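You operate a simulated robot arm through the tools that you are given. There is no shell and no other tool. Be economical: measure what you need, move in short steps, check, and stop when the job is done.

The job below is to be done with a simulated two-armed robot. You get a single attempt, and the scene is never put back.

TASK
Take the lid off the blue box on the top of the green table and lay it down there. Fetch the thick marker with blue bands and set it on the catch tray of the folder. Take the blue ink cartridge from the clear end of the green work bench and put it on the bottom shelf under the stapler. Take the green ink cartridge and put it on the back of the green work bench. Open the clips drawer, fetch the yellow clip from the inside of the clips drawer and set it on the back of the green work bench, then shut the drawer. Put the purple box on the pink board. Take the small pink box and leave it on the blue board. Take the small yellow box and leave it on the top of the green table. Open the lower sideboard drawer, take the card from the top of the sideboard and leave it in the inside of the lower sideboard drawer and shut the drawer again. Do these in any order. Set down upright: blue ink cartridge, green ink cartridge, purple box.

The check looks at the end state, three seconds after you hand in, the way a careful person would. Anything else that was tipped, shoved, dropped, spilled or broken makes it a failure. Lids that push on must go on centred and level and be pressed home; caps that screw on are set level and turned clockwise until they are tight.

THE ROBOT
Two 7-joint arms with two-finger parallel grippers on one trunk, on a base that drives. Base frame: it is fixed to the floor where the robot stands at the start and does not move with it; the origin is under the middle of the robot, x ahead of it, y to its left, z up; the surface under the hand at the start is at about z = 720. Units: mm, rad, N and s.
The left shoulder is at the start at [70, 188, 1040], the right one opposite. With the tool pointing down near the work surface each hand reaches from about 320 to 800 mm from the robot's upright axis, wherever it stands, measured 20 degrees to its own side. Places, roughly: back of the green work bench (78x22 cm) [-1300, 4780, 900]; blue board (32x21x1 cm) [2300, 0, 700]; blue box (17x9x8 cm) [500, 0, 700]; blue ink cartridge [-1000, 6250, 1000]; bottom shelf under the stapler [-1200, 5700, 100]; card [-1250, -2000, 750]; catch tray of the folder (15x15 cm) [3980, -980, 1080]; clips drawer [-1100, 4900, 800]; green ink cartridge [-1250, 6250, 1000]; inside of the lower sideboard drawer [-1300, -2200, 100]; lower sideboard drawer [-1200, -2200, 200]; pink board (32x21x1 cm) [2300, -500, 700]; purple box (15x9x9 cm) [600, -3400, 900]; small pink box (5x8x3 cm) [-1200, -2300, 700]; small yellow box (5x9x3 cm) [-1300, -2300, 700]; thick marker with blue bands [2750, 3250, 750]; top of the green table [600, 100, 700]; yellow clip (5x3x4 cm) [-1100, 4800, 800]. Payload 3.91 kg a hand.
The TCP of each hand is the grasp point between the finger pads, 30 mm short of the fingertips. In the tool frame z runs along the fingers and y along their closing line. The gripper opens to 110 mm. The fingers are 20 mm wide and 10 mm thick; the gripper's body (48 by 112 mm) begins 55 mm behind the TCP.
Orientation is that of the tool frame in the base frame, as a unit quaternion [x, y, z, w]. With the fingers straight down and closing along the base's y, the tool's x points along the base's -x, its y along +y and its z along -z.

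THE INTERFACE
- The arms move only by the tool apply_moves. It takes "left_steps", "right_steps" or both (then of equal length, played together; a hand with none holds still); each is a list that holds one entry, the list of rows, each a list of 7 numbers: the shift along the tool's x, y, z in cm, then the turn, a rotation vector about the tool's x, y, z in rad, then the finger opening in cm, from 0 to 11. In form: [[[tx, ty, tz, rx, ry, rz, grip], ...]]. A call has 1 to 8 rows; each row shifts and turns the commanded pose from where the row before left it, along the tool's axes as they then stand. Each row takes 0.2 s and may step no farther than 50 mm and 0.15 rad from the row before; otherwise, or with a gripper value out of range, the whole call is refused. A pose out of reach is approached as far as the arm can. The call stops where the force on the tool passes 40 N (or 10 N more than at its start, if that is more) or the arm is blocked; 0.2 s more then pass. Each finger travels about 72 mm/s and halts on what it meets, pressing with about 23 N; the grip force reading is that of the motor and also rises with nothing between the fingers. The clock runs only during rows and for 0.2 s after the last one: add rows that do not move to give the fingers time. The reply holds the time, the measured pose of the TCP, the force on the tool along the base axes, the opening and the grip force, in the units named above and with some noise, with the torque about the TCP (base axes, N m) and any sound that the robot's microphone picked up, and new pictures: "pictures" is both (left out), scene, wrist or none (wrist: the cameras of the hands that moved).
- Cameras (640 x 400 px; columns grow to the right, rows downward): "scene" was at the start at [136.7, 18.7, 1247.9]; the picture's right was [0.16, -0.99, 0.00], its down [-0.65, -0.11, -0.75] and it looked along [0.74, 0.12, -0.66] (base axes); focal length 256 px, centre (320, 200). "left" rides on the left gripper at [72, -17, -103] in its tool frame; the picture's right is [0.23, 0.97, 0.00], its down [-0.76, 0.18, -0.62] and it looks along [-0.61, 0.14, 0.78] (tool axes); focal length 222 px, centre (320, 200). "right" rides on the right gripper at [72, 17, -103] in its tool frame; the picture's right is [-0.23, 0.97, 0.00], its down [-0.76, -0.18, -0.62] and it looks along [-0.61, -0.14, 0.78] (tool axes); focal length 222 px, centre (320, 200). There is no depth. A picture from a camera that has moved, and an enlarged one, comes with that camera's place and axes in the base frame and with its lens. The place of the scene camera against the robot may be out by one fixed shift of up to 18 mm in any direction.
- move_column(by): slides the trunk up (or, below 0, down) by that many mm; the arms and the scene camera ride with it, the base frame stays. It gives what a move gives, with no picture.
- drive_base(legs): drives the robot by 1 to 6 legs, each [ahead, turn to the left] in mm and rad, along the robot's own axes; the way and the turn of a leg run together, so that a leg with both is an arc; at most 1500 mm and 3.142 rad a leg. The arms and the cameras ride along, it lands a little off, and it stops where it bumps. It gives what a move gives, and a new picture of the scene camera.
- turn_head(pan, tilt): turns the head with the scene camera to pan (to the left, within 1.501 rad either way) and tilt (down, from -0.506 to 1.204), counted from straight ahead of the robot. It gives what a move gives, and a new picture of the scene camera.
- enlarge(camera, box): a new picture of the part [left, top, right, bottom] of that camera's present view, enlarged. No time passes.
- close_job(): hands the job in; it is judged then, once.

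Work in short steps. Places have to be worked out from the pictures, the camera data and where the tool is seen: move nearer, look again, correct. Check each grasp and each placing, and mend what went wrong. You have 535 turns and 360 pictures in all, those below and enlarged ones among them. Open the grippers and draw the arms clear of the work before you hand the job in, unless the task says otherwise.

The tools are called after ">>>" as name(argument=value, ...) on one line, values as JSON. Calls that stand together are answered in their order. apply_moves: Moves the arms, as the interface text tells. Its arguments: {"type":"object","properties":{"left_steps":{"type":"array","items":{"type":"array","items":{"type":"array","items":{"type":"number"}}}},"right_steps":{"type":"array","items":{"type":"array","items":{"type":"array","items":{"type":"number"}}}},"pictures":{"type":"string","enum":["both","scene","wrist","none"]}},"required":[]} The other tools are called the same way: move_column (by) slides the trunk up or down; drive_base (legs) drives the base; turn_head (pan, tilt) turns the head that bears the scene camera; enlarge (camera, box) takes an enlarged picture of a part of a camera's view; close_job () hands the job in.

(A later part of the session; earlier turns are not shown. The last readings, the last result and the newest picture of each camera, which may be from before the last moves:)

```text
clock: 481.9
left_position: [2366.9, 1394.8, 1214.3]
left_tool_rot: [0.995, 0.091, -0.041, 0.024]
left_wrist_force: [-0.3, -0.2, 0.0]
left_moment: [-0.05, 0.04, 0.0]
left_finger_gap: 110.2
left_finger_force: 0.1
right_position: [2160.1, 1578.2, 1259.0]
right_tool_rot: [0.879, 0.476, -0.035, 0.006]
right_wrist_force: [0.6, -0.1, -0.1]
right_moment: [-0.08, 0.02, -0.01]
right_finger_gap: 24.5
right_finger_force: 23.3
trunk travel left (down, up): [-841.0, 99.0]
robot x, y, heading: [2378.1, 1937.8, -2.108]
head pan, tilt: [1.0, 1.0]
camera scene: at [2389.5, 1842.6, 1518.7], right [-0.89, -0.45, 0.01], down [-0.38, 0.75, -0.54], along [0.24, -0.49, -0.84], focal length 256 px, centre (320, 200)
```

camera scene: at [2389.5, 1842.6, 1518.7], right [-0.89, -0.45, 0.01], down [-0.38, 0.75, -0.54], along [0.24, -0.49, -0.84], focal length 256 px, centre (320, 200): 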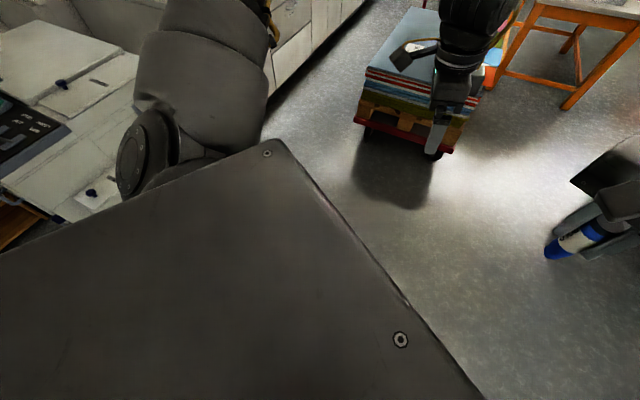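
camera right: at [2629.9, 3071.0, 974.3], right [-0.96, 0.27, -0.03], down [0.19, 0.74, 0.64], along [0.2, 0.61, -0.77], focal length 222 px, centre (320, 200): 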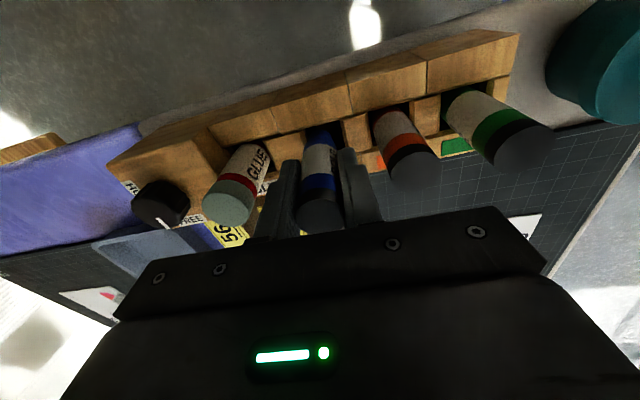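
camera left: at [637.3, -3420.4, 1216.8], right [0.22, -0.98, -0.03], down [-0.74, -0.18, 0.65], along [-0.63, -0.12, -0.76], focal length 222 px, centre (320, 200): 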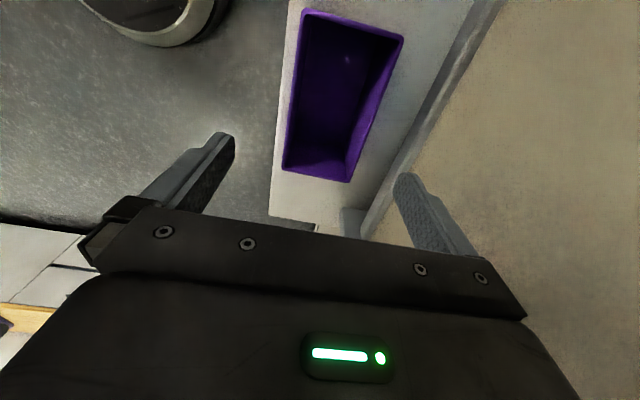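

The robot leans on something. I reverse 200 mm and look again.

>>> drive_base(legs=[[-200, 0]])

>>> turn_head(pan=0.6, tilt=1.1)

```text
clock: 483.5
left_position: [2461.8, 1559.8, 1211.5]
left_tool_rot: [0.995, 0.09, -0.039, 0.021]
left_wrist_force: [-0.2, -1.0, -0.1]
left_moment: [0.02, 0.02, -0.03]
left_finger_gap: 109.9
left_finger_force: 0.0
right_position: [2255.5, 1741.9, 1254.7]
right_tool_rot: [0.879, 0.475, -0.031, 0.003]
right_wrist_force: [0.9, -0.8, -0.7]
right_moment: [0.03, -0.02, 0.0]
right_finger_gap: 24.4
right_finger_force: 22.7
trunk travel left (down, up): [-841.0, 99.0]
robot x, y, heading: [2479.2, 2109.9, -2.106]
head pan, tilt: [1.0, 1.0]
camera scene: at [2485.5, 2004.3, 1517.8], right [-0.89, -0.45, 0.0], down [-0.38, 0.75, -0.54], along [0.24, -0.48, -0.84], focal length 256 px, centre (320, 200)
```

scene: 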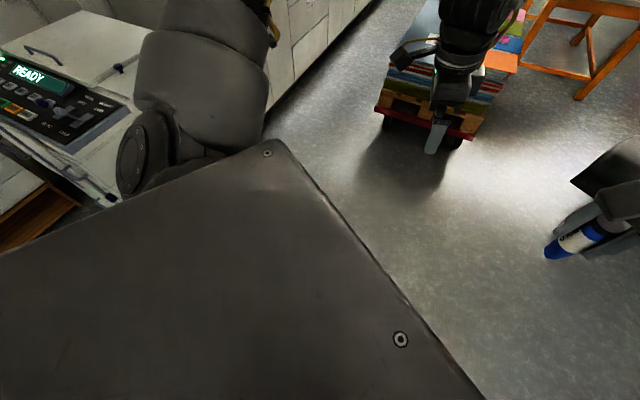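

```text
clock: 484.3
left_position: [2464.7, 1561.0, 1210.6]
left_tool_rot: [0.995, 0.091, -0.04, 0.022]
left_wrist_force: [0.5, 0.3, -0.2]
left_moment: [0.01, 0.02, -0.03]
left_finger_gap: 109.9
left_finger_force: 0.0
right_position: [2256.7, 1744.1, 1255.1]
right_tool_rot: [0.88, 0.475, -0.033, 0.004]
right_wrist_force: [0.1, 0.1, -1.1]
right_moment: [-0.01, 0.01, 0.01]
right_finger_gap: 24.6
right_finger_force: 23.2
trunk travel left (down, up): [-841.0, 99.0]
robot x, y, heading: [2477.8, 2108.9, -2.106]
head pan, tilt: [0.6, 1.1]
camera scene: at [2459.9, 2005.9, 1511.4], right [-1.0, -0.07, 0.0], down [-0.06, 0.89, -0.45], along [0.03, -0.45, -0.89], focal length 256 px, centre (320, 200)
```

scene: 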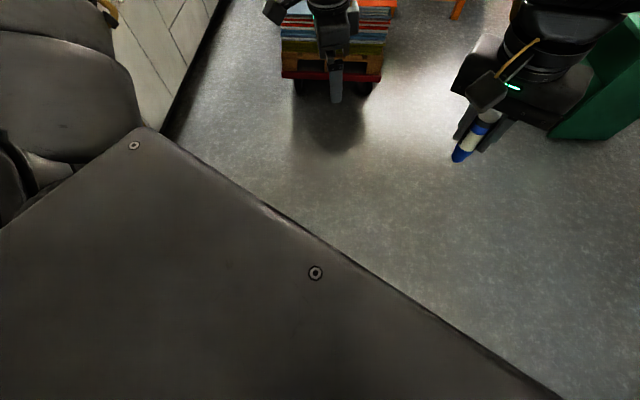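

The bin may be hidden behind the chest. I turn the base left so it would be in front and look.

>>> drive_base(legs=[[-80, 0], [0, 1.0]])

>>> turn_head(pan=0.0, tilt=1.0)

```text
clock: 488.0
left_position: [2973.3, 1873.3, 1211.7]
left_tool_rot: [0.826, 0.561, -0.024, 0.039]
left_wrist_force: [-0.2, -0.8, -0.1]
left_moment: [0.0, -0.01, 0.01]
left_finger_gap: 109.7
left_finger_force: 0.0
right_position: [2709.2, 1795.5, 1255.0]
right_tool_rot: [0.539, 0.841, -0.026, 0.018]
right_wrist_force: [-0.6, 1.3, -1.0]
right_moment: [-0.03, 0.03, -0.02]
right_finger_gap: 24.7
right_finger_force: 23.3
trunk travel left (down, up): [-841.0, 99.0]
robot x, y, heading: [2516.9, 2174.2, -1.095]
head pan, tilt: [0.6, 1.1]
camera scene: at [2599.8, 2105.4, 1511.4], right [-0.47, -0.88, 0.0], down [-0.78, 0.42, -0.45], along [0.4, -0.22, -0.89], focal length 256 px, centre (320, 200)
```

scene: 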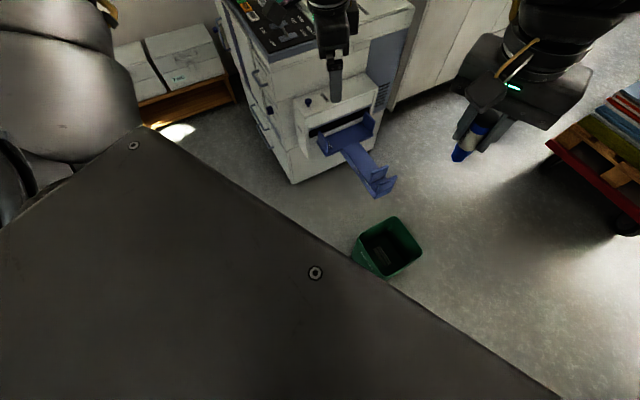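

```text
clock: 489.0
left_position: [2973.6, 1874.6, 1211.1]
left_tool_rot: [0.826, 0.561, -0.024, 0.039]
left_wrist_force: [0.3, 0.0, -0.5]
left_moment: [0.01, 0.0, 0.0]
left_finger_gap: 109.9
left_finger_force: 0.0
right_position: [2707.5, 1797.6, 1254.7]
right_tool_rot: [0.54, 0.841, -0.027, 0.018]
right_wrist_force: [0.3, -0.1, -0.9]
right_moment: [0.0, 0.01, 0.0]
right_finger_gap: 24.2
right_finger_force: 23.6
trunk travel left (down, up): [-841.0, 99.0]
robot x, y, heading: [2517.9, 2175.1, -1.097]
head pan, tilt: [0.0, 1.0]
camera scene: at [2576.9, 2074.2, 1518.0], right [-0.89, -0.46, 0.0], down [-0.39, 0.75, -0.54], along [0.25, -0.48, -0.84], focal length 256 px, centre (320, 200)
```

scene: 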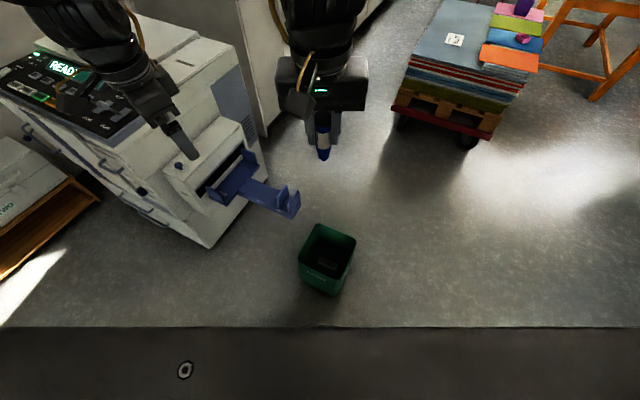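

The bin stands unmoved at (2770, 1607). I take a wider path around its west side.

>>> drive_base(legs=[[0, -1.592], [743, 0], [0, 1.41], [1044, 0], [0, 0.938], [987, 0]])

```text
clock: 510.8
left_position: [3257.5, 699.2, 1217.8]
left_tool_rot: [0.588, 0.807, -0.007, 0.051]
left_wrist_force: [-0.1, -0.1, 0.8]
left_moment: [-0.07, -0.05, -0.02]
left_finger_gap: 109.8
left_finger_force: 0.0
right_position: [3102.9, 469.4, 1261.7]
right_tool_rot: [0.221, 0.975, -0.02, 0.035]
right_wrist_force: [-1.0, 1.6, -0.1]
right_moment: [-0.05, -0.01, 0.01]
right_finger_gap: 24.7
right_finger_force: 23.1
trunk travel left (down, up): [-841.0, 99.0]
robot x, y, heading: [2730.5, 635.8, -0.413]
head pan, tilt: [0.0, 1.0]
stopped in leg 6: the robot was blocked; the commanded pose is now the measured one
camera scene: at [2832.7, 598.6, 1519.2], right [-0.4, -0.92, 0.0], down [-0.77, 0.34, -0.55], along [0.5, -0.22, -0.84], focal length 256 px, centre (320, 200)
```

scene: 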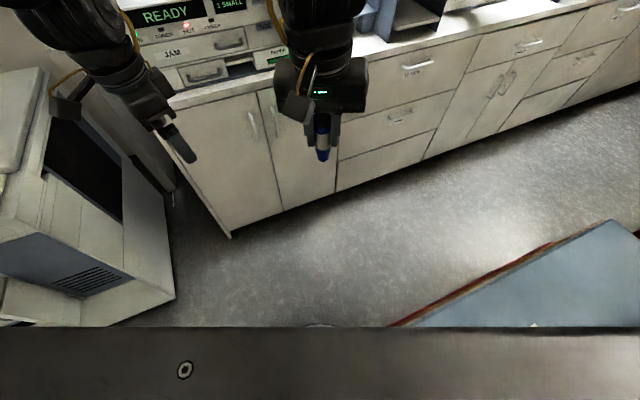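

The base touched the cart corner; its radius is about 390 mm. I back off and enter the corridor at x≈3265 between cart and counter, checking the pose.

>>> drive_base(legs=[[-80, 0], [0, 0.449], [608, 0], [0, -1.607]])

>>> turn_head(pan=-0.6, tilt=0.8)

```text
clock: 517.5
left_position: [3787.8, 839.8, 1213.3]
left_tool_rot: [0.527, 0.849, 0.002, 0.035]
left_wrist_force: [-0.8, 3.0, -0.7]
left_moment: [0.0, -0.05, -0.15]
left_finger_gap: 109.2
left_finger_force: 0.1
right_position: [3673.5, 582.3, 1256.8]
right_tool_rot: [0.145, 0.989, -0.016, 0.03]
right_wrist_force: [0.3, -0.9, 0.2]
right_moment: [-0.01, -0.01, -0.02]
right_finger_gap: 24.7
right_finger_force: 23.0
trunk travel left (down, up): [-841.0, 99.0]
robot x, y, heading: [3267.9, 695.9, -0.26]
head pan, tilt: [0.0, 1.0]
stopped in leg 4: the force on the tool passed its limit at 104 N (the readings are from after the stop); the commanded pose is now the measured one
camera scene: at [3388.9, 668.2, 1517.9], right [-0.26, -0.97, 0.0], down [-0.81, 0.22, -0.54], along [0.52, -0.14, -0.84], focal length 256 px, centre (320, 200)
```

scene: 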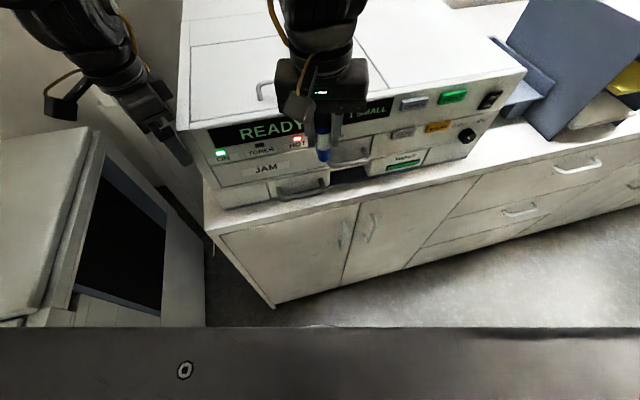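

```text
clock: 518.5
left_position: [3787.3, 839.9, 1212.9]
left_tool_rot: [0.527, 0.849, 0.001, 0.036]
left_wrist_force: [-0.6, 2.7, -1.2]
left_moment: [0.05, -0.07, -0.15]
left_finger_gap: 109.9
left_finger_force: 0.0
right_position: [3673.7, 582.8, 1256.6]
right_tool_rot: [0.146, 0.989, -0.018, 0.03]
right_wrist_force: [-0.2, 0.2, -0.5]
right_moment: [-0.01, 0.03, 0.0]
right_finger_gap: 24.5
right_finger_force: 22.9
trunk travel left (down, up): [-841.0, 99.0]
robot x, y, heading: [3273.4, 695.3, -0.259]
head pan, tilt: [-0.6, 0.799]
camera scene: at [3374.4, 625.6, 1533.2], right [-0.76, -0.65, 0.0], down [-0.47, 0.54, -0.7], along [0.45, -0.53, -0.72], focal length 256 px, centre (320, 200)
```

scene: 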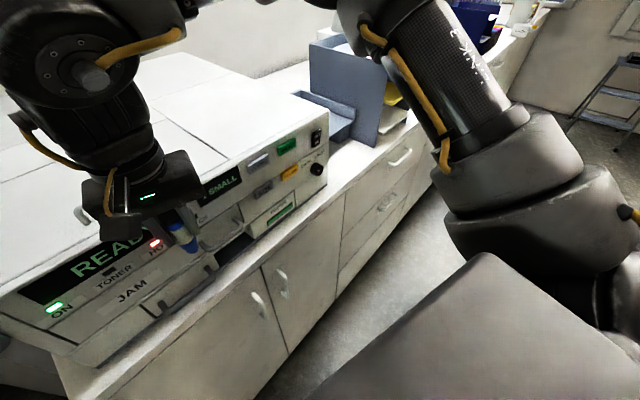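

The left fingers met the big printer. I turn back a little, raise the trunk fully, and then continue the turn.

>>> drive_base(legs=[[0, 0.08]])

>>> move_column(by=99)

>>> apply_moves(left_steps=[[[3, 0, -3, 0, 0, 0, 6], [3, 0, -3, 0, 0, 0, 2], [3, 0, -2, 0, 0, 0, 0], [0, 0, 0, 0, 0, 0, 0]]], pictures="none")

>>> enlarge(camera="left", box=[0, 0, 640, 400])

```text
clock: 519.4
left_position: [3773.9, 875.3, 1214.7]
left_tool_rot: [0.493, 0.869, 0.004, 0.035]
left_wrist_force: [-0.6, -0.1, -0.2]
left_moment: [0.02, -0.02, 0.01]
left_finger_gap: 109.9
left_finger_force: 0.1
right_position: [3682.5, 608.9, 1256.6]
right_tool_rot: [0.108, 0.994, -0.012, 0.03]
right_wrist_force: [-0.3, -0.5, 0.1]
right_moment: [0.01, 0.01, 0.03]
right_finger_gap: 24.7
right_finger_force: 23.0
trunk travel left (down, up): [-841.0, 99.0]
robot x, y, heading: [3268.1, 694.5, -0.178]
head pan, tilt: [-0.6, 0.799]
camera scene: at [3380.3, 627.9, 1532.9], right [-0.7, -0.71, 0.0], down [-0.51, 0.51, -0.7], along [0.49, -0.49, -0.72], focal length 256 px, centre (320, 200)
```

scene: 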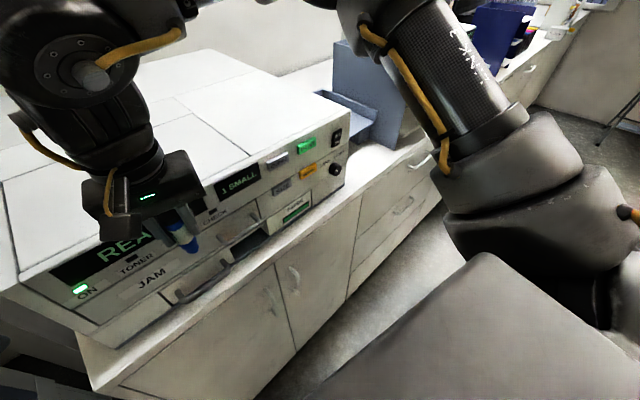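

```text
clock: 520.7
left_position: [3774.6, 878.8, 1311.3]
left_tool_rot: [0.493, 0.869, 0.002, 0.035]
left_wrist_force: [0.6, -0.1, 0.6]
left_moment: [-0.02, 0.0, 0.01]
left_finger_gap: 110.0
left_finger_force: 0.0
right_position: [3682.0, 612.8, 1354.9]
right_tool_rot: [0.107, 0.994, -0.016, 0.031]
right_wrist_force: [-0.6, 0.7, -0.1]
right_moment: [0.02, -0.02, 0.0]
right_finger_gap: 24.6
right_finger_force: 23.0
trunk travel left (down, up): [-940.0, 0.0]
robot x, y, heading: [3271.7, 692.6, -0.179]
head pan, tilt: [-0.6, 0.799]
```

```text
clock: 521.7
left_position: [3724.6, 958.9, 1385.9]
left_tool_rot: [0.493, 0.869, 0.002, 0.035]
left_wrist_force: [-0.1, 0.7, -0.5]
left_moment: [-0.01, 0.01, -0.01]
left_finger_gap: 0.0
left_finger_force: 23.2
right_position: [3682.3, 613.9, 1354.4]
right_tool_rot: [0.107, 0.994, -0.016, 0.03]
right_wrist_force: [-0.3, 0.3, 0.5]
right_moment: [0.01, 0.02, -0.02]
right_finger_gap: 24.5
right_finger_force: 23.1
trunk travel left (down, up): [-940.0, 0.0]
robot x, y, heading: [3268.2, 693.7, -0.187]
head pan, tilt: [-0.6, 0.799]
```

```text
1.00 times, centred on (320, 200) of left (not enlarged: the box is as wide or as high as the picture)
camera zoom: at [3665.0, 1017.5, 1483.4], right [0.72, 0.69, 0.02], down [0.5, -0.54, 0.67], along [0.48, -0.47, -0.74], focal length 222 px, centre (320, 200)
```

zoom: 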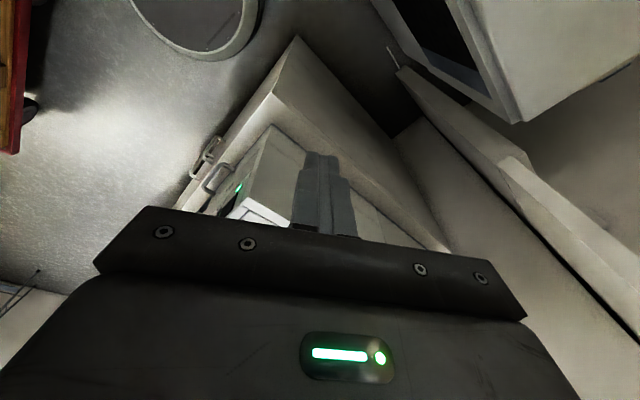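

Clear now. I turn to face south down the corridor.

>>> drive_base(legs=[[0, -1.388], [300, 0]])

>>> turn_head(pan=0.0, tilt=0.5)

```text
clock: 527.2
left_position: [3609.6, -3.0, 1385.5]
left_tool_rot: [0.936, 0.351, -0.021, 0.03]
left_wrist_force: [0.3, -0.6, 0.0]
left_moment: [-0.05, 0.01, 0.02]
left_finger_gap: 0.1
left_finger_force: 23.2
right_position: [3263.0, -23.7, 1356.5]
right_tool_rot: [0.719, 0.694, -0.033, 0.014]
right_wrist_force: [-0.2, 0.5, -0.1]
right_moment: [-0.01, 0.01, 0.0]
right_finger_gap: 24.5
right_finger_force: 23.4
trunk travel left (down, up): [-940.0, 0.0]
robot x, y, heading: [3265.9, 394.8, -1.573]
head pan, tilt: [-0.6, 0.799]
camera scene: at [3226.6, 284.6, 1632.1], right [-0.82, 0.57, 0.0], down [0.41, 0.59, -0.7], along [-0.4, -0.58, -0.72], focal length 256 px, centre (320, 200)
```

scene: 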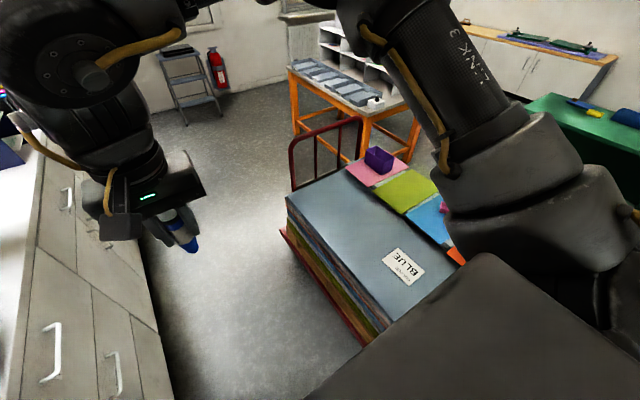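

```text
clock: 528.2
left_position: [3610.6, -7.0, 1385.1]
left_tool_rot: [0.936, 0.35, -0.021, 0.029]
left_wrist_force: [-0.5, 0.1, -0.6]
left_moment: [0.0, 0.0, -0.02]
left_finger_gap: 0.1
left_finger_force: 23.0
right_position: [3263.0, -27.2, 1354.6]
right_tool_rot: [0.719, 0.694, -0.031, 0.013]
right_wrist_force: [0.2, 0.5, -0.3]
right_moment: [0.01, -0.02, 0.01]
right_finger_gap: 24.5
right_finger_force: 23.1
trunk travel left (down, up): [-940.0, 0.0]
robot x, y, heading: [3270.9, 394.0, -1.578]
head pan, tilt: [0.0, 0.499]
camera scene: at [3272.3, 256.0, 1657.6], right [-1.0, 0.0, 0.0], down [0.0, 0.48, -0.88], along [0.0, -0.88, -0.48], focal length 256 px, centre (320, 200)
```

scene: 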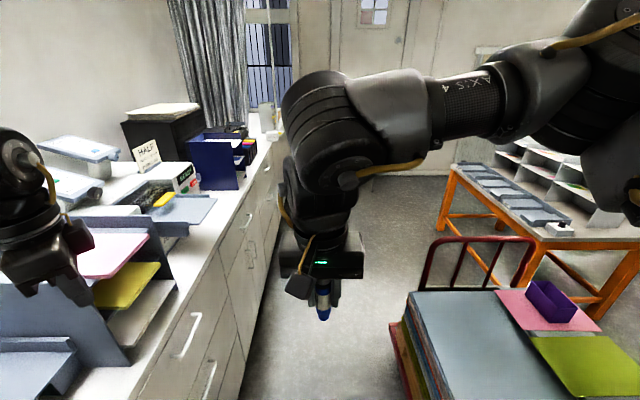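

The corridor is clear. The folder appears on the counter to the left; I zoom on it.

>>> enlarge(camera="scene", box=[30, 90, 290, 252])

```text
2.46 times, centred on (160, 171) of scene
camera zoom: at [3272.3, 256.0, 1657.6], right [-1.0, 0.0, 0.0], down [0.0, 0.48, -0.88], along [0.0, -0.88, -0.48], focal length 630 px, centre (714, 271)
```

zoom: 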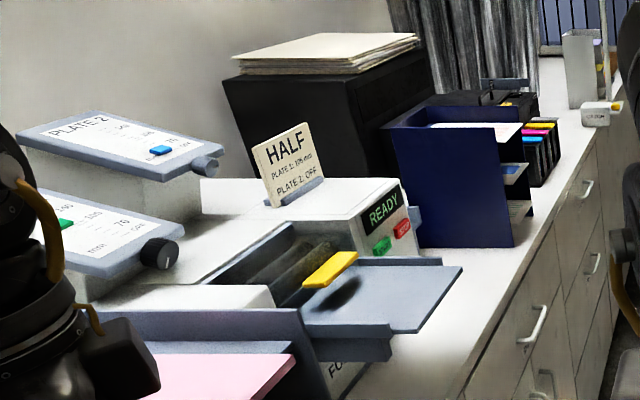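

The folder's tray is roughly at (3870, -750). I drive south to y≈-760 and turn to face the counter.

>>> drive_base(legs=[[580, 0], [580, 0], [0, 1.575]])

>>> turn_head(pan=0.0, tilt=0.75)

```text
clock: 538.2
left_position: [3666.9, -425.6, 1385.4]
left_tool_rot: [0.405, 0.913, 0.006, 0.036]
left_wrist_force: [-0.4, -0.1, -0.2]
left_moment: [0.0, 0.0, 0.03]
left_finger_gap: 0.0
left_finger_force: 22.9
right_position: [3693.5, -772.5, 1355.9]
right_tool_rot: [0.011, 0.999, -0.013, 0.033]
right_wrist_force: [0.4, 0.1, -0.9]
right_moment: [-0.05, -0.03, 0.01]
right_finger_gap: 24.5
right_finger_force: 22.9
trunk travel left (down, up): [-940.0, 0.0]
robot x, y, heading: [3271.7, -773.5, 0.014]
head pan, tilt: [0.0, 0.499]
camera scene: at [3418.2, -767.1, 1657.7], right [0.01, -1.0, 0.0], down [-0.48, -0.01, -0.88], along [0.88, 0.01, -0.48], focal length 256 px, centre (320, 200)
```

scene: 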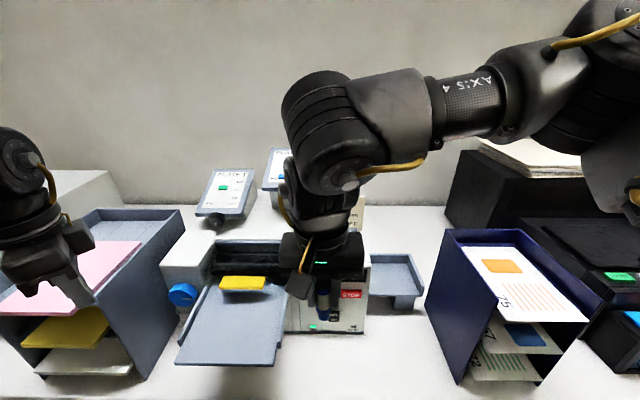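

```text
clock: 539.0
left_position: [3665.9, -425.1, 1385.2]
left_tool_rot: [0.406, 0.913, 0.007, 0.035]
left_wrist_force: [0.0, 0.0, 1.1]
left_moment: [-0.01, 0.0, -0.03]
left_finger_gap: 0.0
left_finger_force: 23.0
right_position: [3693.0, -772.2, 1355.3]
right_tool_rot: [0.01, 0.999, -0.013, 0.032]
right_wrist_force: [0.6, -0.2, -0.4]
right_moment: [0.02, 0.0, 0.03]
right_finger_gap: 24.5
right_finger_force: 22.9
trunk travel left (down, up): [-940.0, 0.0]
robot x, y, heading: [3271.2, -772.5, 0.013]
head pan, tilt: [0.0, 0.75]
camera scene: at [3409.8, -766.6, 1635.8], right [0.01, -1.0, 0.0], down [-0.68, -0.01, -0.73], along [0.73, 0.01, -0.68], focal length 256 px, centre (320, 200)
```

scene: 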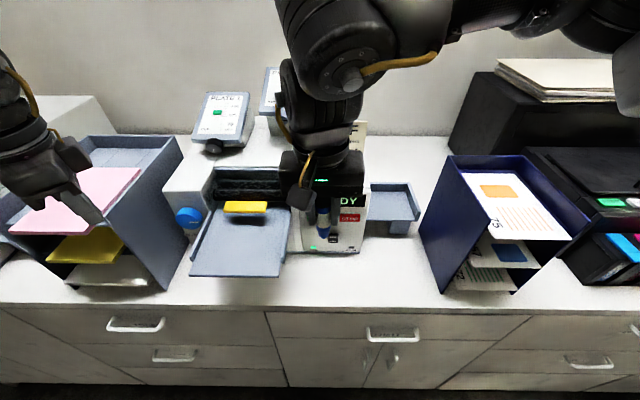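

The catch tray is the small one at the folder's right, about (4000, -995). I zoom in on it.

>>> enlarge(camera="scene", box=[280, 150, 460, 262])

>>> enlarge(camera="right", box=[0, 0, 640, 400])

```text
3.56 times, centred on (370, 206) of scene
camera zoom: at [3409.8, -766.6, 1635.8], right [0.01, -1.0, 0.0], down [-0.68, -0.01, -0.73], along [0.73, 0.01, -0.68], focal length 910 px, centre (142, 179)
```

zoom: 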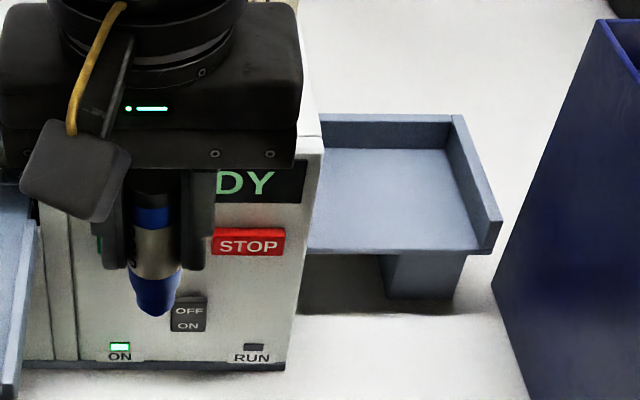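

```text
1.00 times, centred on (320, 200) of right (not enlarged: the box is as wide or as high as the picture)
camera zoom: at [3613.6, -752.4, 1452.9], right [0.25, 0.97, -0.01], down [0.72, -0.18, 0.68], along [0.65, -0.17, -0.74], focal length 222 px, centre (320, 200)
```

zoom: 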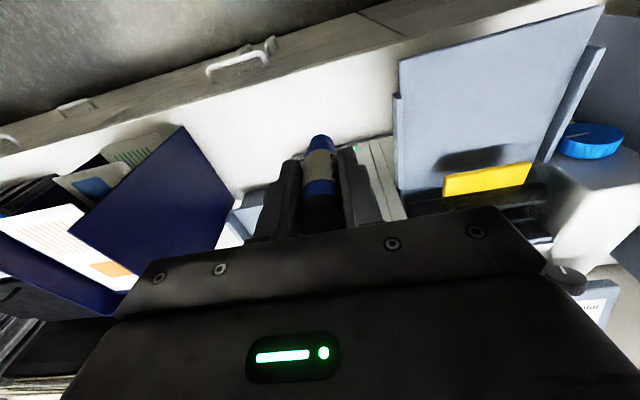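

The tray is contained by walls right, left and back, so the marker should lie lengthwise (forward). I pitch the right hand up to point forward.

>>> apply_moves(right_steps=[[[0, 0, 0, 0, -0.15, 0, 1], [0, 0, 0, 0, -0.15, 0, 1], [0, 0, 0, 0, -0.15, 0, 1], [0, 0, 0, 0, -0.15, 0, 1], [0, 0, 0, 0, -0.15, 0, 1], [0, 0, 0, 0, -0.15, 0, 1], [0, 0, 0, 0, -0.15, 0, 1], [0, 0, 0, 0, -0.15, 0, 1]]], pictures="none")

>>> apply_moves(right_steps=[[[0, -3, 0, 0, -0.15, 0, 1], [0, -3, 0, 0, -0.15, 0, 1], [0, -4, 2, 0, 0, 0, 1], [0, -4, 2, 0, 0, 0, 1], [0, -4, 2, 0, 0, 0, 1]]], pictures="scene")

```text
clock: 541.0
left_position: [3666.2, -423.0, 1385.5]
left_tool_rot: [0.406, 0.913, 0.006, 0.036]
left_wrist_force: [-0.3, 0.3, 0.0]
left_moment: [0.01, -0.01, -0.01]
left_finger_gap: 0.4
left_finger_force: 23.3
right_position: [3743.0, -810.5, 1435.5]
right_tool_rot: [0.043, 0.809, 0.002, 0.587]
right_wrist_force: [-0.8, 0.2, -0.5]
right_moment: [-0.03, 0.02, -0.01]
right_finger_gap: 24.6
right_finger_force: 23.2
right hand out of reach, approached as far as the arm can: row 7, 8
trunk travel left (down, up): [-940.0, 0.0]
robot x, y, heading: [3272.8, -773.9, 0.011]
head pan, tilt: [0.0, 0.75]
stopped in row 8 (right hand): the arm was blocked; the commanded pose is now the measured one
```

```text
clock: 542.2
left_position: [3665.2, -432.1, 1387.6]
left_tool_rot: [0.407, 0.913, 0.008, 0.034]
left_wrist_force: [-0.1, -0.6, -0.8]
left_moment: [0.04, 0.03, -0.04]
left_finger_gap: 0.0
left_finger_force: 23.0
right_position: [3823.9, -1005.4, 1499.3]
right_tool_rot: [0.041, 0.715, -0.002, 0.698]
right_wrist_force: [0.0, -0.1, -0.7]
right_moment: [0.02, 0.0, 0.05]
right_finger_gap: 24.4
right_finger_force: 23.1
right hand out of reach, approached as far as the arm can: row 1, 2, 3, 4, 5
trunk travel left (down, up): [-940.0, 0.0]
robot x, y, heading: [3271.0, -772.7, 0.012]
head pan, tilt: [0.0, 0.75]
camera scene: at [3409.0, -775.2, 1635.8], right [0.01, -1.0, -0.01], down [-0.68, -0.01, -0.73], along [0.73, 0.01, -0.68], focal length 256 px, centre (320, 200)
```

scene: 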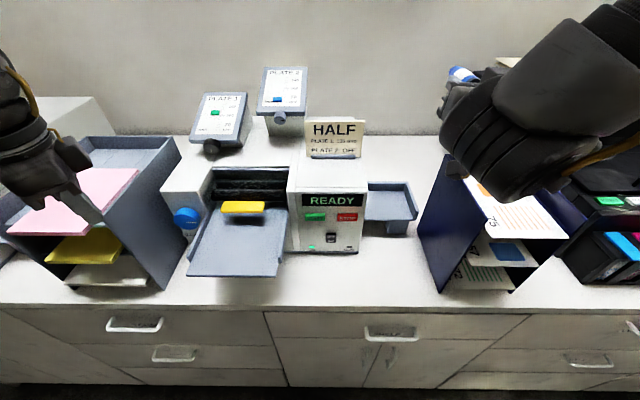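

The hand points forward. I extend it 10 cm and centre it laterally before lowering with the trunk.

>>> apply_moves(right_steps=[[[0, 1, 3, 0, 0, 0, 1], [0, 1, 3, 0, 0, 0, 1], [0, 1, 3, 0, 0, 0, 1], [0, 0.8, 2, 0, 0, 0, 1], [0, 0, 0, 0, 0, 0, 1]]], pictures="none")

```text
clock: 543.4
left_position: [3666.3, -425.9, 1385.1]
left_tool_rot: [0.407, 0.913, 0.007, 0.035]
left_wrist_force: [-0.3, -0.4, -0.2]
left_moment: [-0.02, 0.0, -0.02]
left_finger_gap: 0.1
left_finger_force: 22.9
right_position: [3938.8, -967.1, 1500.9]
right_tool_rot: [0.041, 0.713, -0.003, 0.7]
right_wrist_force: [-0.4, 0.2, -0.3]
right_moment: [-0.01, 0.03, 0.01]
right_finger_gap: 24.4
right_finger_force: 22.9
trunk travel left (down, up): [-940.0, 0.0]
robot x, y, heading: [3269.7, -776.1, 0.012]
head pan, tilt: [0.0, 0.75]
```

Reached (3939, -967). Before lowering, I pull the left hand back from the counter.

>>> apply_moves(left_steps=[[[2.7, -3, 0, 0, 0, 0, 0], [2.7, -3, 0, 0, 0, 0, 0], [2.7, -3, 0, 0, 0, 0, 0], [2.7, -3, 0, 0, 0, 0, 0], [0, 0, 0, 0, 0, 0, 0]]], right_steps=[[[0, 0, 1.2, 0, 0, 0, 1], [0, 0, 0, 0, 0, 0, 1], [0, 0, 0, 0, 0, 0, 1], [0, 0, 0, 0, 0, 0, 1], [0, 0, 0, 0, 0, 0, 1]]], pictures="both")

```text
clock: 544.6
left_position: [3552.6, -398.5, 1404.5]
left_tool_rot: [0.405, 0.914, 0.004, 0.036]
left_wrist_force: [-0.8, 0.9, -0.2]
left_moment: [-0.02, -0.01, 0.0]
left_finger_gap: 0.2
left_finger_force: 22.9
left hand out of reach, approached as far as the arm can: row 3, 4
right_position: [3949.3, -962.8, 1501.1]
right_tool_rot: [0.039, 0.713, -0.003, 0.7]
right_wrist_force: [-0.7, 1.0, 0.3]
right_moment: [0.0, -0.01, 0.0]
right_finger_gap: 24.3
right_finger_force: 23.5
trunk travel left (down, up): [-940.0, 0.0]
robot x, y, heading: [3271.6, -773.3, 0.015]
head pan, tilt: [0.0, 0.75]
camera scene: at [3408.7, -761.9, 1635.8], right [0.01, -1.0, 0.0], down [-0.68, -0.01, -0.73], along [0.73, 0.01, -0.68], focal length 256 px, centre (320, 200)
camera right: at [3845.7, -936.9, 1431.5], right [0.06, 0.96, 0.27], down [-0.62, -0.18, 0.76], along [0.78, -0.22, 0.58], focal length 222 px, centre (320, 200)
camera left: at [3484.0, -352.7, 1503.3], right [0.57, 0.82, 0.02], down [0.6, -0.43, 0.68], along [0.56, -0.37, -0.74], focal length 222 px, centre (320, 200)
```

scene: 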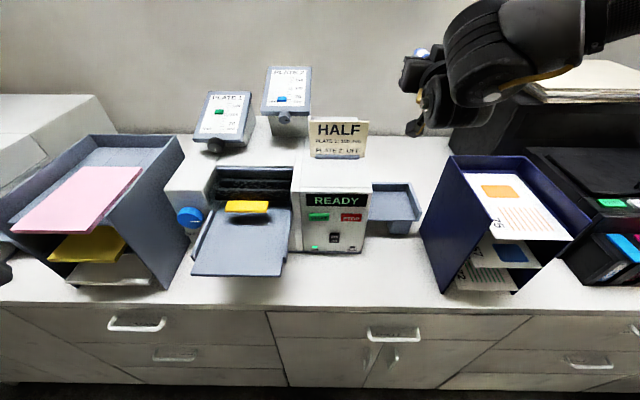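
right: 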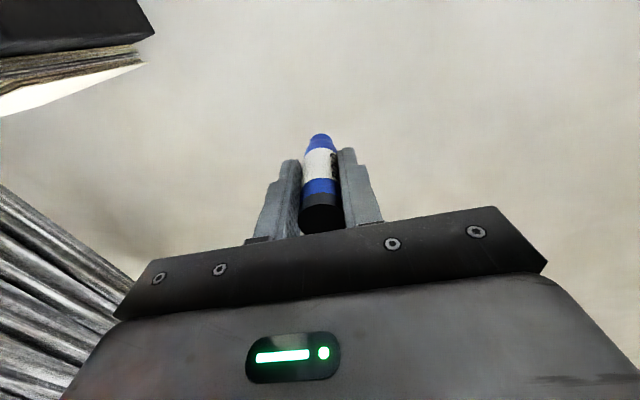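
left: 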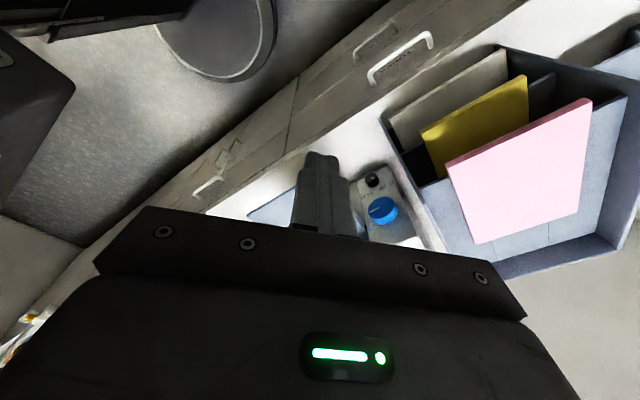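

The right forearm passes near the navy sorter, so before lowering I check the arm's clearance.

>>> turn_head(pan=-0.6, tilt=0.4)

```text
clock: 545.6
left_position: [3554.4, -405.3, 1406.0]
left_tool_rot: [0.406, 0.913, 0.005, 0.034]
left_wrist_force: [0.4, -0.5, 0.0]
left_moment: [0.01, 0.01, 0.03]
left_finger_gap: 0.2
left_finger_force: 22.9
right_position: [3950.4, -970.3, 1500.6]
right_tool_rot: [0.041, 0.713, -0.003, 0.7]
right_wrist_force: [0.8, 0.3, -0.5]
right_moment: [0.01, 0.03, 0.01]
right_finger_gap: 24.2
right_finger_force: 22.7
trunk travel left (down, up): [-940.0, 0.0]
robot x, y, heading: [3275.6, -773.1, 0.012]
head pan, tilt: [-0.6, 0.4]
camera scene: at [3404.5, -820.8, 1666.8], right [-0.55, -0.83, 0.0], down [-0.32, 0.22, -0.92], along [0.77, -0.51, -0.39], focal length 256 px, centre (320, 200)
```

scene: 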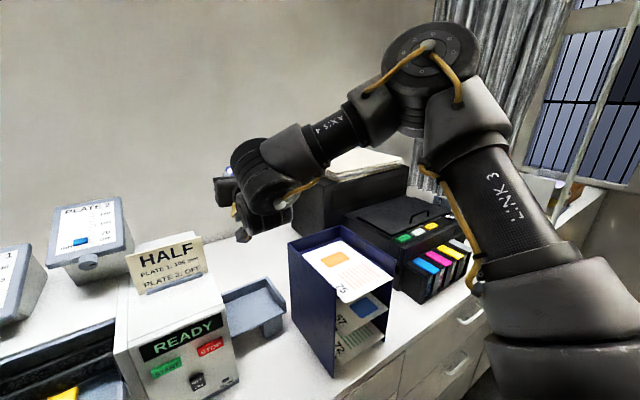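

The forearm will pass in front of the sorter. I pitch the hand 0.15 down so the gripper clears the tray edge, then lower the trunk 360 mm.

>>> apply_moves(right_steps=[[[0, 0, 0, 0, 0.13, 0, 1], [0, 0, 0, 0, 0, 0, 1]]], pictures="none")

>>> move_column(by=-330)

>>> turn_head(pan=-0.4, tilt=0.35)

```text
clock: 546.2
left_position: [3553.1, -402.0, 1405.0]
left_tool_rot: [0.406, 0.913, 0.004, 0.034]
left_wrist_force: [0.3, 0.2, 0.1]
left_moment: [0.05, 0.0, 0.0]
left_finger_gap: 0.0
left_finger_force: 23.2
right_position: [3949.5, -968.0, 1500.4]
right_tool_rot: [0.041, 0.757, -0.001, 0.652]
right_wrist_force: [1.2, 0.0, -1.1]
right_moment: [-0.02, 0.02, -0.04]
right_finger_gap: 24.6
right_finger_force: 22.5
trunk travel left (down, up): [-940.0, 0.0]
robot x, y, heading: [3271.4, -768.4, 0.017]
head pan, tilt: [-0.6, 0.4]
```

```text
clock: 549.5
left_position: [3554.2, -402.0, 1075.3]
left_tool_rot: [0.406, 0.913, 0.006, 0.035]
left_wrist_force: [-0.1, -0.2, -0.7]
left_moment: [0.01, -0.01, -0.01]
left_finger_gap: 0.0
left_finger_force: 23.1
right_position: [3950.8, -969.3, 1171.1]
right_tool_rot: [0.041, 0.757, -0.002, 0.652]
right_wrist_force: [-0.3, 0.0, -0.7]
right_moment: [-0.01, 0.01, 0.04]
right_finger_gap: 24.3
right_finger_force: 23.0
trunk travel left (down, up): [-610.0, 330.0]
robot x, y, heading: [3273.1, -770.6, 0.011]
head pan, tilt: [-0.6, 0.4]
```

```text
clock: 550.2
left_position: [3554.1, -402.4, 1076.2]
left_tool_rot: [0.406, 0.913, 0.006, 0.035]
left_wrist_force: [0.4, -0.5, 0.0]
left_moment: [0.0, 0.01, -0.01]
left_finger_gap: 0.0
left_finger_force: 22.9
right_position: [3950.3, -966.5, 1170.1]
right_tool_rot: [0.04, 0.756, -0.002, 0.653]
right_wrist_force: [0.7, 0.4, -1.2]
right_moment: [0.01, -0.03, 0.01]
right_finger_gap: 24.2
right_finger_force: 23.0
trunk travel left (down, up): [-610.0, 330.0]
robot x, y, heading: [3267.8, -772.6, 0.016]
head pan, tilt: [-0.4, 0.351]
camera scene: at [3413.1, -803.1, 1341.4], right [-0.38, -0.93, 0.0], down [-0.32, 0.13, -0.94], along [0.87, -0.35, -0.34], focal length 256 px, centre (320, 200)
```

scene: 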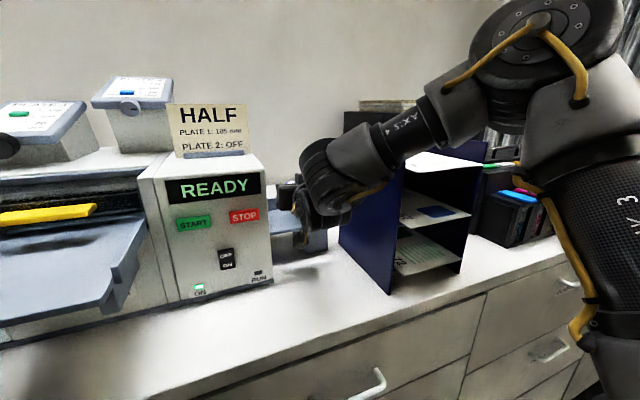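

The hand is between folder and sorter above the tray. I lower 50 mm more, then in small steps.

>>> move_column(by=-50)

>>> enlarge(camera="scene", box=[220, 120, 420, 320])

>>> enlarge(camera="right", box=[0, 0, 640, 400])

```text
clock: 551.1
left_position: [3554.5, -402.7, 1026.0]
left_tool_rot: [0.406, 0.913, 0.006, 0.035]
left_wrist_force: [0.8, 0.4, 0.1]
left_moment: [-0.01, -0.03, -0.04]
left_finger_gap: 0.0
left_finger_force: 23.3
right_position: [3950.8, -968.6, 1120.3]
right_tool_rot: [0.041, 0.757, -0.002, 0.653]
right_wrist_force: [0.8, 0.2, -0.4]
right_moment: [-0.02, 0.0, -0.01]
right_finger_gap: 24.4
right_finger_force: 23.2
trunk travel left (down, up): [-560.0, 380.0]
robot x, y, heading: [3269.4, -770.4, 0.011]
head pan, tilt: [-0.4, 0.351]
```

```text
2.00 times, centred on (320, 220) of scene
camera zoom: at [3412.9, -803.0, 1291.5], right [-0.38, -0.93, 0.0], down [-0.32, 0.13, -0.94], along [0.87, -0.35, -0.34], focal length 512 px, centre (320, 160)
```

zoom: 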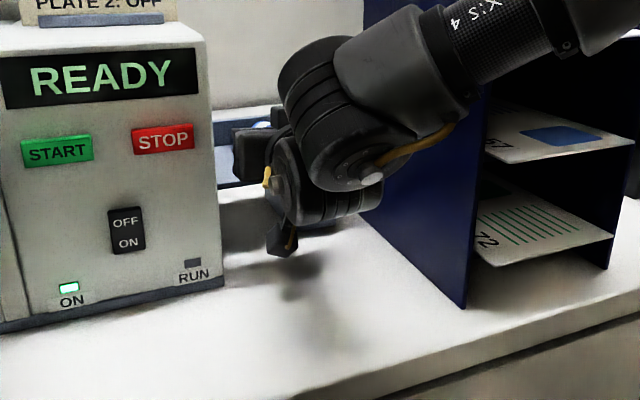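

```text
1.00 times, centred on (320, 200) of right (not enlarged: the box is as wide or as high as the picture)
camera zoom: at [3838.1, -942.0, 1064.9], right [0.09, 0.96, 0.27], down [-0.52, -0.19, 0.84], along [0.85, -0.22, 0.48], focal length 222 px, centre (320, 200)
```

zoom: 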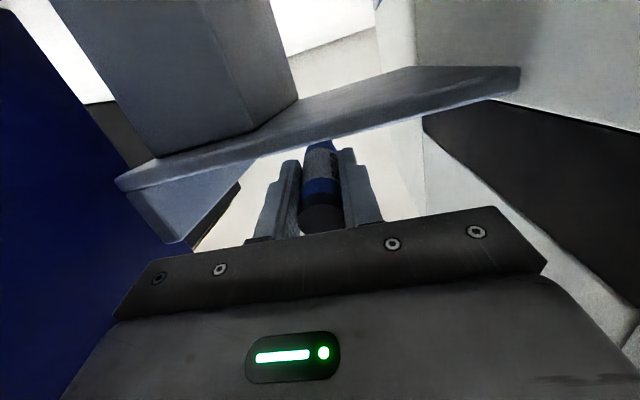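

The wrist view shows the marker just above the tray plate (front edge x≈3910, z≈1082). I lower in small steps.

>>> move_column(by=-10)

>>> move_column(by=-6)

```text
clock: 551.7
left_position: [3554.6, -402.4, 1015.4]
left_tool_rot: [0.406, 0.913, 0.005, 0.035]
left_wrist_force: [-0.1, -1.1, -0.9]
left_moment: [-0.01, -0.01, 0.03]
left_finger_gap: 0.0
left_finger_force: 23.2
right_position: [3950.7, -967.9, 1110.9]
right_tool_rot: [0.041, 0.757, -0.001, 0.652]
right_wrist_force: [-0.7, -0.5, -0.9]
right_moment: [-0.01, 0.02, 0.02]
right_finger_gap: 24.6
right_finger_force: 23.3
trunk travel left (down, up): [-550.0, 390.0]
robot x, y, heading: [3270.8, -774.8, 0.019]
head pan, tilt: [-0.4, 0.351]
```

```text
clock: 552.2
left_position: [3554.7, -402.8, 1010.0]
left_tool_rot: [0.406, 0.913, 0.006, 0.036]
left_wrist_force: [0.2, 0.5, 0.1]
left_moment: [-0.05, 0.04, 0.01]
left_finger_gap: 0.0
left_finger_force: 22.6
right_position: [3949.1, -968.5, 1105.8]
right_tool_rot: [0.041, 0.757, -0.002, 0.652]
right_wrist_force: [0.3, 0.0, -0.5]
right_moment: [0.01, 0.02, -0.03]
right_finger_gap: 24.4
right_finger_force: 22.5
trunk travel left (down, up): [-544.0, 396.0]
robot x, y, heading: [3272.8, -774.7, 0.011]
head pan, tilt: [-0.4, 0.351]
```

No contact yet. I continue down a few millimetres at a time.

>>> move_column(by=-5)

>>> move_column(by=-5)

>>> enlarge(camera="right", box=[160, 20, 480, 250])

```text
clock: 552.8
left_position: [3553.6, -402.1, 1005.2]
left_tool_rot: [0.406, 0.913, 0.005, 0.035]
left_wrist_force: [-0.1, 0.1, -0.2]
left_moment: [0.02, 0.03, -0.01]
left_finger_gap: 0.2
left_finger_force: 22.7
right_position: [3949.8, -967.3, 1102.3]
right_tool_rot: [0.041, 0.755, -0.001, 0.655]
right_wrist_force: [2.4, -2.4, 14.7]
right_moment: [-0.17, -0.67, -0.01]
right_finger_gap: 24.6
right_finger_force: 23.4
trunk travel left (down, up): [-539.0, 401.0]
robot x, y, heading: [3271.1, -775.8, 0.015]
head pan, tilt: [-0.4, 0.351]
```

```text
clock: 553.3
left_position: [3553.4, -402.2, 999.3]
left_tool_rot: [0.407, 0.913, 0.005, 0.035]
left_wrist_force: [-0.1, 0.0, -0.4]
left_moment: [-0.01, 0.01, -0.02]
left_finger_gap: 0.0
left_finger_force: 22.9
right_position: [3951.5, -968.8, 1102.9]
right_tool_rot: [0.042, 0.75, -0.001, 0.66]
right_wrist_force: [1.0, 0.2, 6.1]
right_moment: [-0.11, -0.17, 0.13]
right_finger_gap: 24.4
right_finger_force: 23.0
trunk travel left (down, up): [-534.0, 406.0]
robot x, y, heading: [3268.5, -770.4, 0.014]
head pan, tilt: [-0.4, 0.351]
stopped: the force on the tool passed its limit at 41 N (the readings are from after the stop); the commanded pose is now the measured one
```

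```text
1.74 times, centred on (320, 135) of right
camera zoom: at [3840.3, -941.8, 1044.6], right [0.09, 0.96, 0.28], down [-0.53, -0.19, 0.82], along [0.84, -0.22, 0.49], focal length 386 px, centre (320, 313)
```

zoom: 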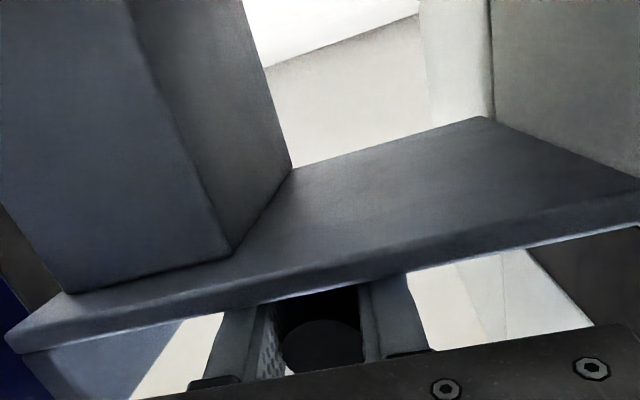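

The marker's far end rests on the tray. I open the fingers and let the cap end down, then withdraw straight back.

>>> apply_moves(right_steps=[[[0, 0, 0, 0, 0, 0, 4], [0, 0, 0, 0, 0, 0, 4.5], [0, 0, 0, 0, 0, 0, 4.5], [0, 0, -2, 0, 0, 0, 4.5], [0, 0, -4, 0, 0, 0, 4.5], [0, 0, -4, 0, 0, 0, 4.5], [0, 0, -4, 0, 0, 0, 4.5], [0, 0, -4, 0, 0, 0, 4.5]]], pictures="wrist")

```text
clock: 555.1
left_position: [3550.9, -401.5, 999.5]
left_tool_rot: [0.406, 0.913, 0.004, 0.036]
left_wrist_force: [-0.6, 0.0, 0.1]
left_moment: [-0.05, -0.05, 0.03]
left_finger_gap: 0.0
left_finger_force: 22.5
right_position: [3777.0, -952.2, 1131.3]
right_tool_rot: [0.04, 0.75, -0.002, 0.66]
right_wrist_force: [-0.8, 0.3, 0.4]
right_moment: [-0.01, 0.04, -0.01]
right_finger_gap: 44.9
right_finger_force: 0.1
right hand out of reach, approached as far as the arm can: row 8
trunk travel left (down, up): [-534.0, 406.0]
robot x, y, heading: [3275.5, -771.5, 0.009]
head pan, tilt: [-0.4, 0.351]
camera right: at [3666.1, -926.5, 1073.0], right [0.09, 0.96, 0.27], down [-0.53, -0.19, 0.83], along [0.84, -0.22, 0.49], focal length 222 px, centre (320, 200)
```

right: 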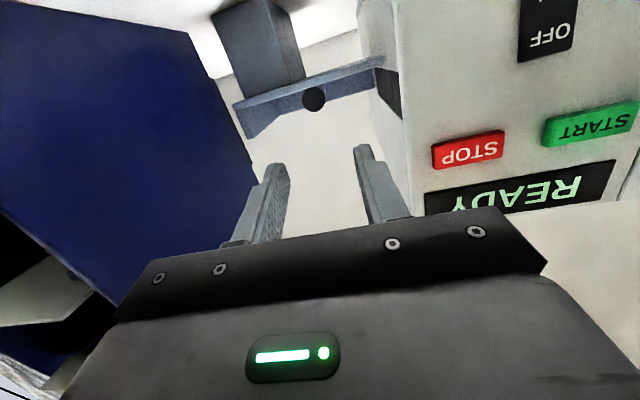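

I raise the trunk and check the marker on the tray.

>>> move_column(by=250)

>>> turn_head(pan=-0.35, tilt=0.6)

>>> enlarge(camera="scene", box=[220, 120, 440, 280])

```text
clock: 557.7
left_position: [3554.8, -403.2, 1250.6]
left_tool_rot: [0.407, 0.913, 0.005, 0.035]
left_wrist_force: [-0.1, 0.8, 0.2]
left_moment: [-0.01, -0.04, 0.0]
left_finger_gap: 0.1
left_finger_force: 23.0
right_position: [3780.8, -954.3, 1378.9]
right_tool_rot: [0.041, 0.752, 0.0, 0.658]
right_wrist_force: [-0.1, -0.2, -1.1]
right_moment: [0.02, -0.01, 0.0]
right_finger_gap: 45.0
right_finger_force: 0.1
trunk travel left (down, up): [-784.0, 156.0]
robot x, y, heading: [3274.3, -773.4, 0.014]
head pan, tilt: [-0.4, 0.351]
```

```text
clock: 558.5
left_position: [3555.8, -403.7, 1250.8]
left_tool_rot: [0.406, 0.913, 0.006, 0.035]
left_wrist_force: [-0.3, -0.3, -0.2]
left_moment: [0.0, 0.0, 0.04]
left_finger_gap: 0.0
left_finger_force: 23.0
right_position: [3781.2, -955.1, 1378.6]
right_tool_rot: [0.043, 0.752, -0.002, 0.658]
right_wrist_force: [-0.6, -0.6, 0.0]
right_moment: [-0.01, 0.02, -0.01]
right_finger_gap: 45.0
right_finger_force: 0.1
trunk travel left (down, up): [-784.0, 156.0]
robot x, y, heading: [3275.3, -775.6, 0.013]
head pan, tilt: [-0.351, 0.6]
camera scene: at [3410.4, -797.0, 1492.9], right [-0.33, -0.94, 0.0], down [-0.53, 0.19, -0.83], along [0.78, -0.27, -0.56], focal length 256 px, centre (320, 200)
```

scene: 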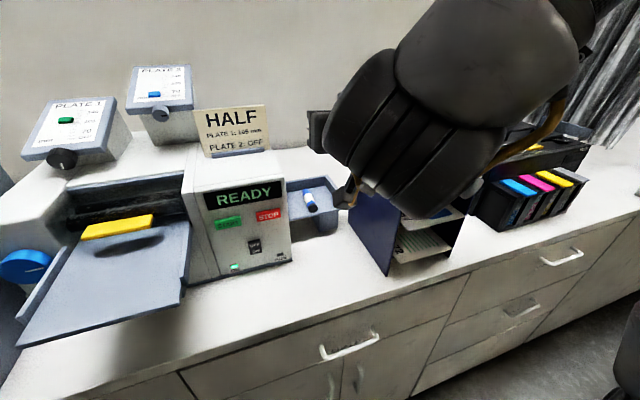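

```text
2.50 times, centred on (330, 200) of scene
camera zoom: at [3410.4, -797.0, 1492.9], right [-0.33, -0.94, 0.0], down [-0.53, 0.19, -0.83], along [0.78, -0.27, -0.56], focal length 640 px, centre (295, 200)
```

zoom: 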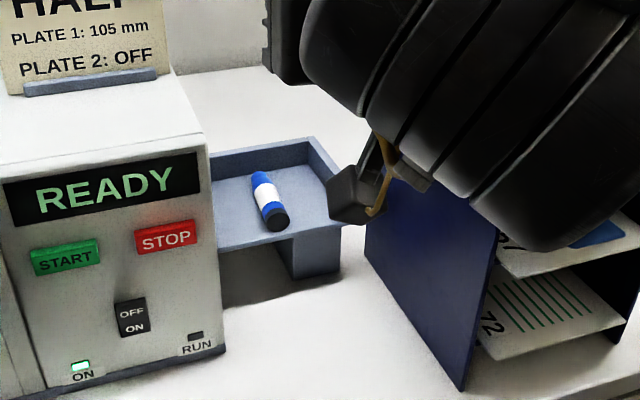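

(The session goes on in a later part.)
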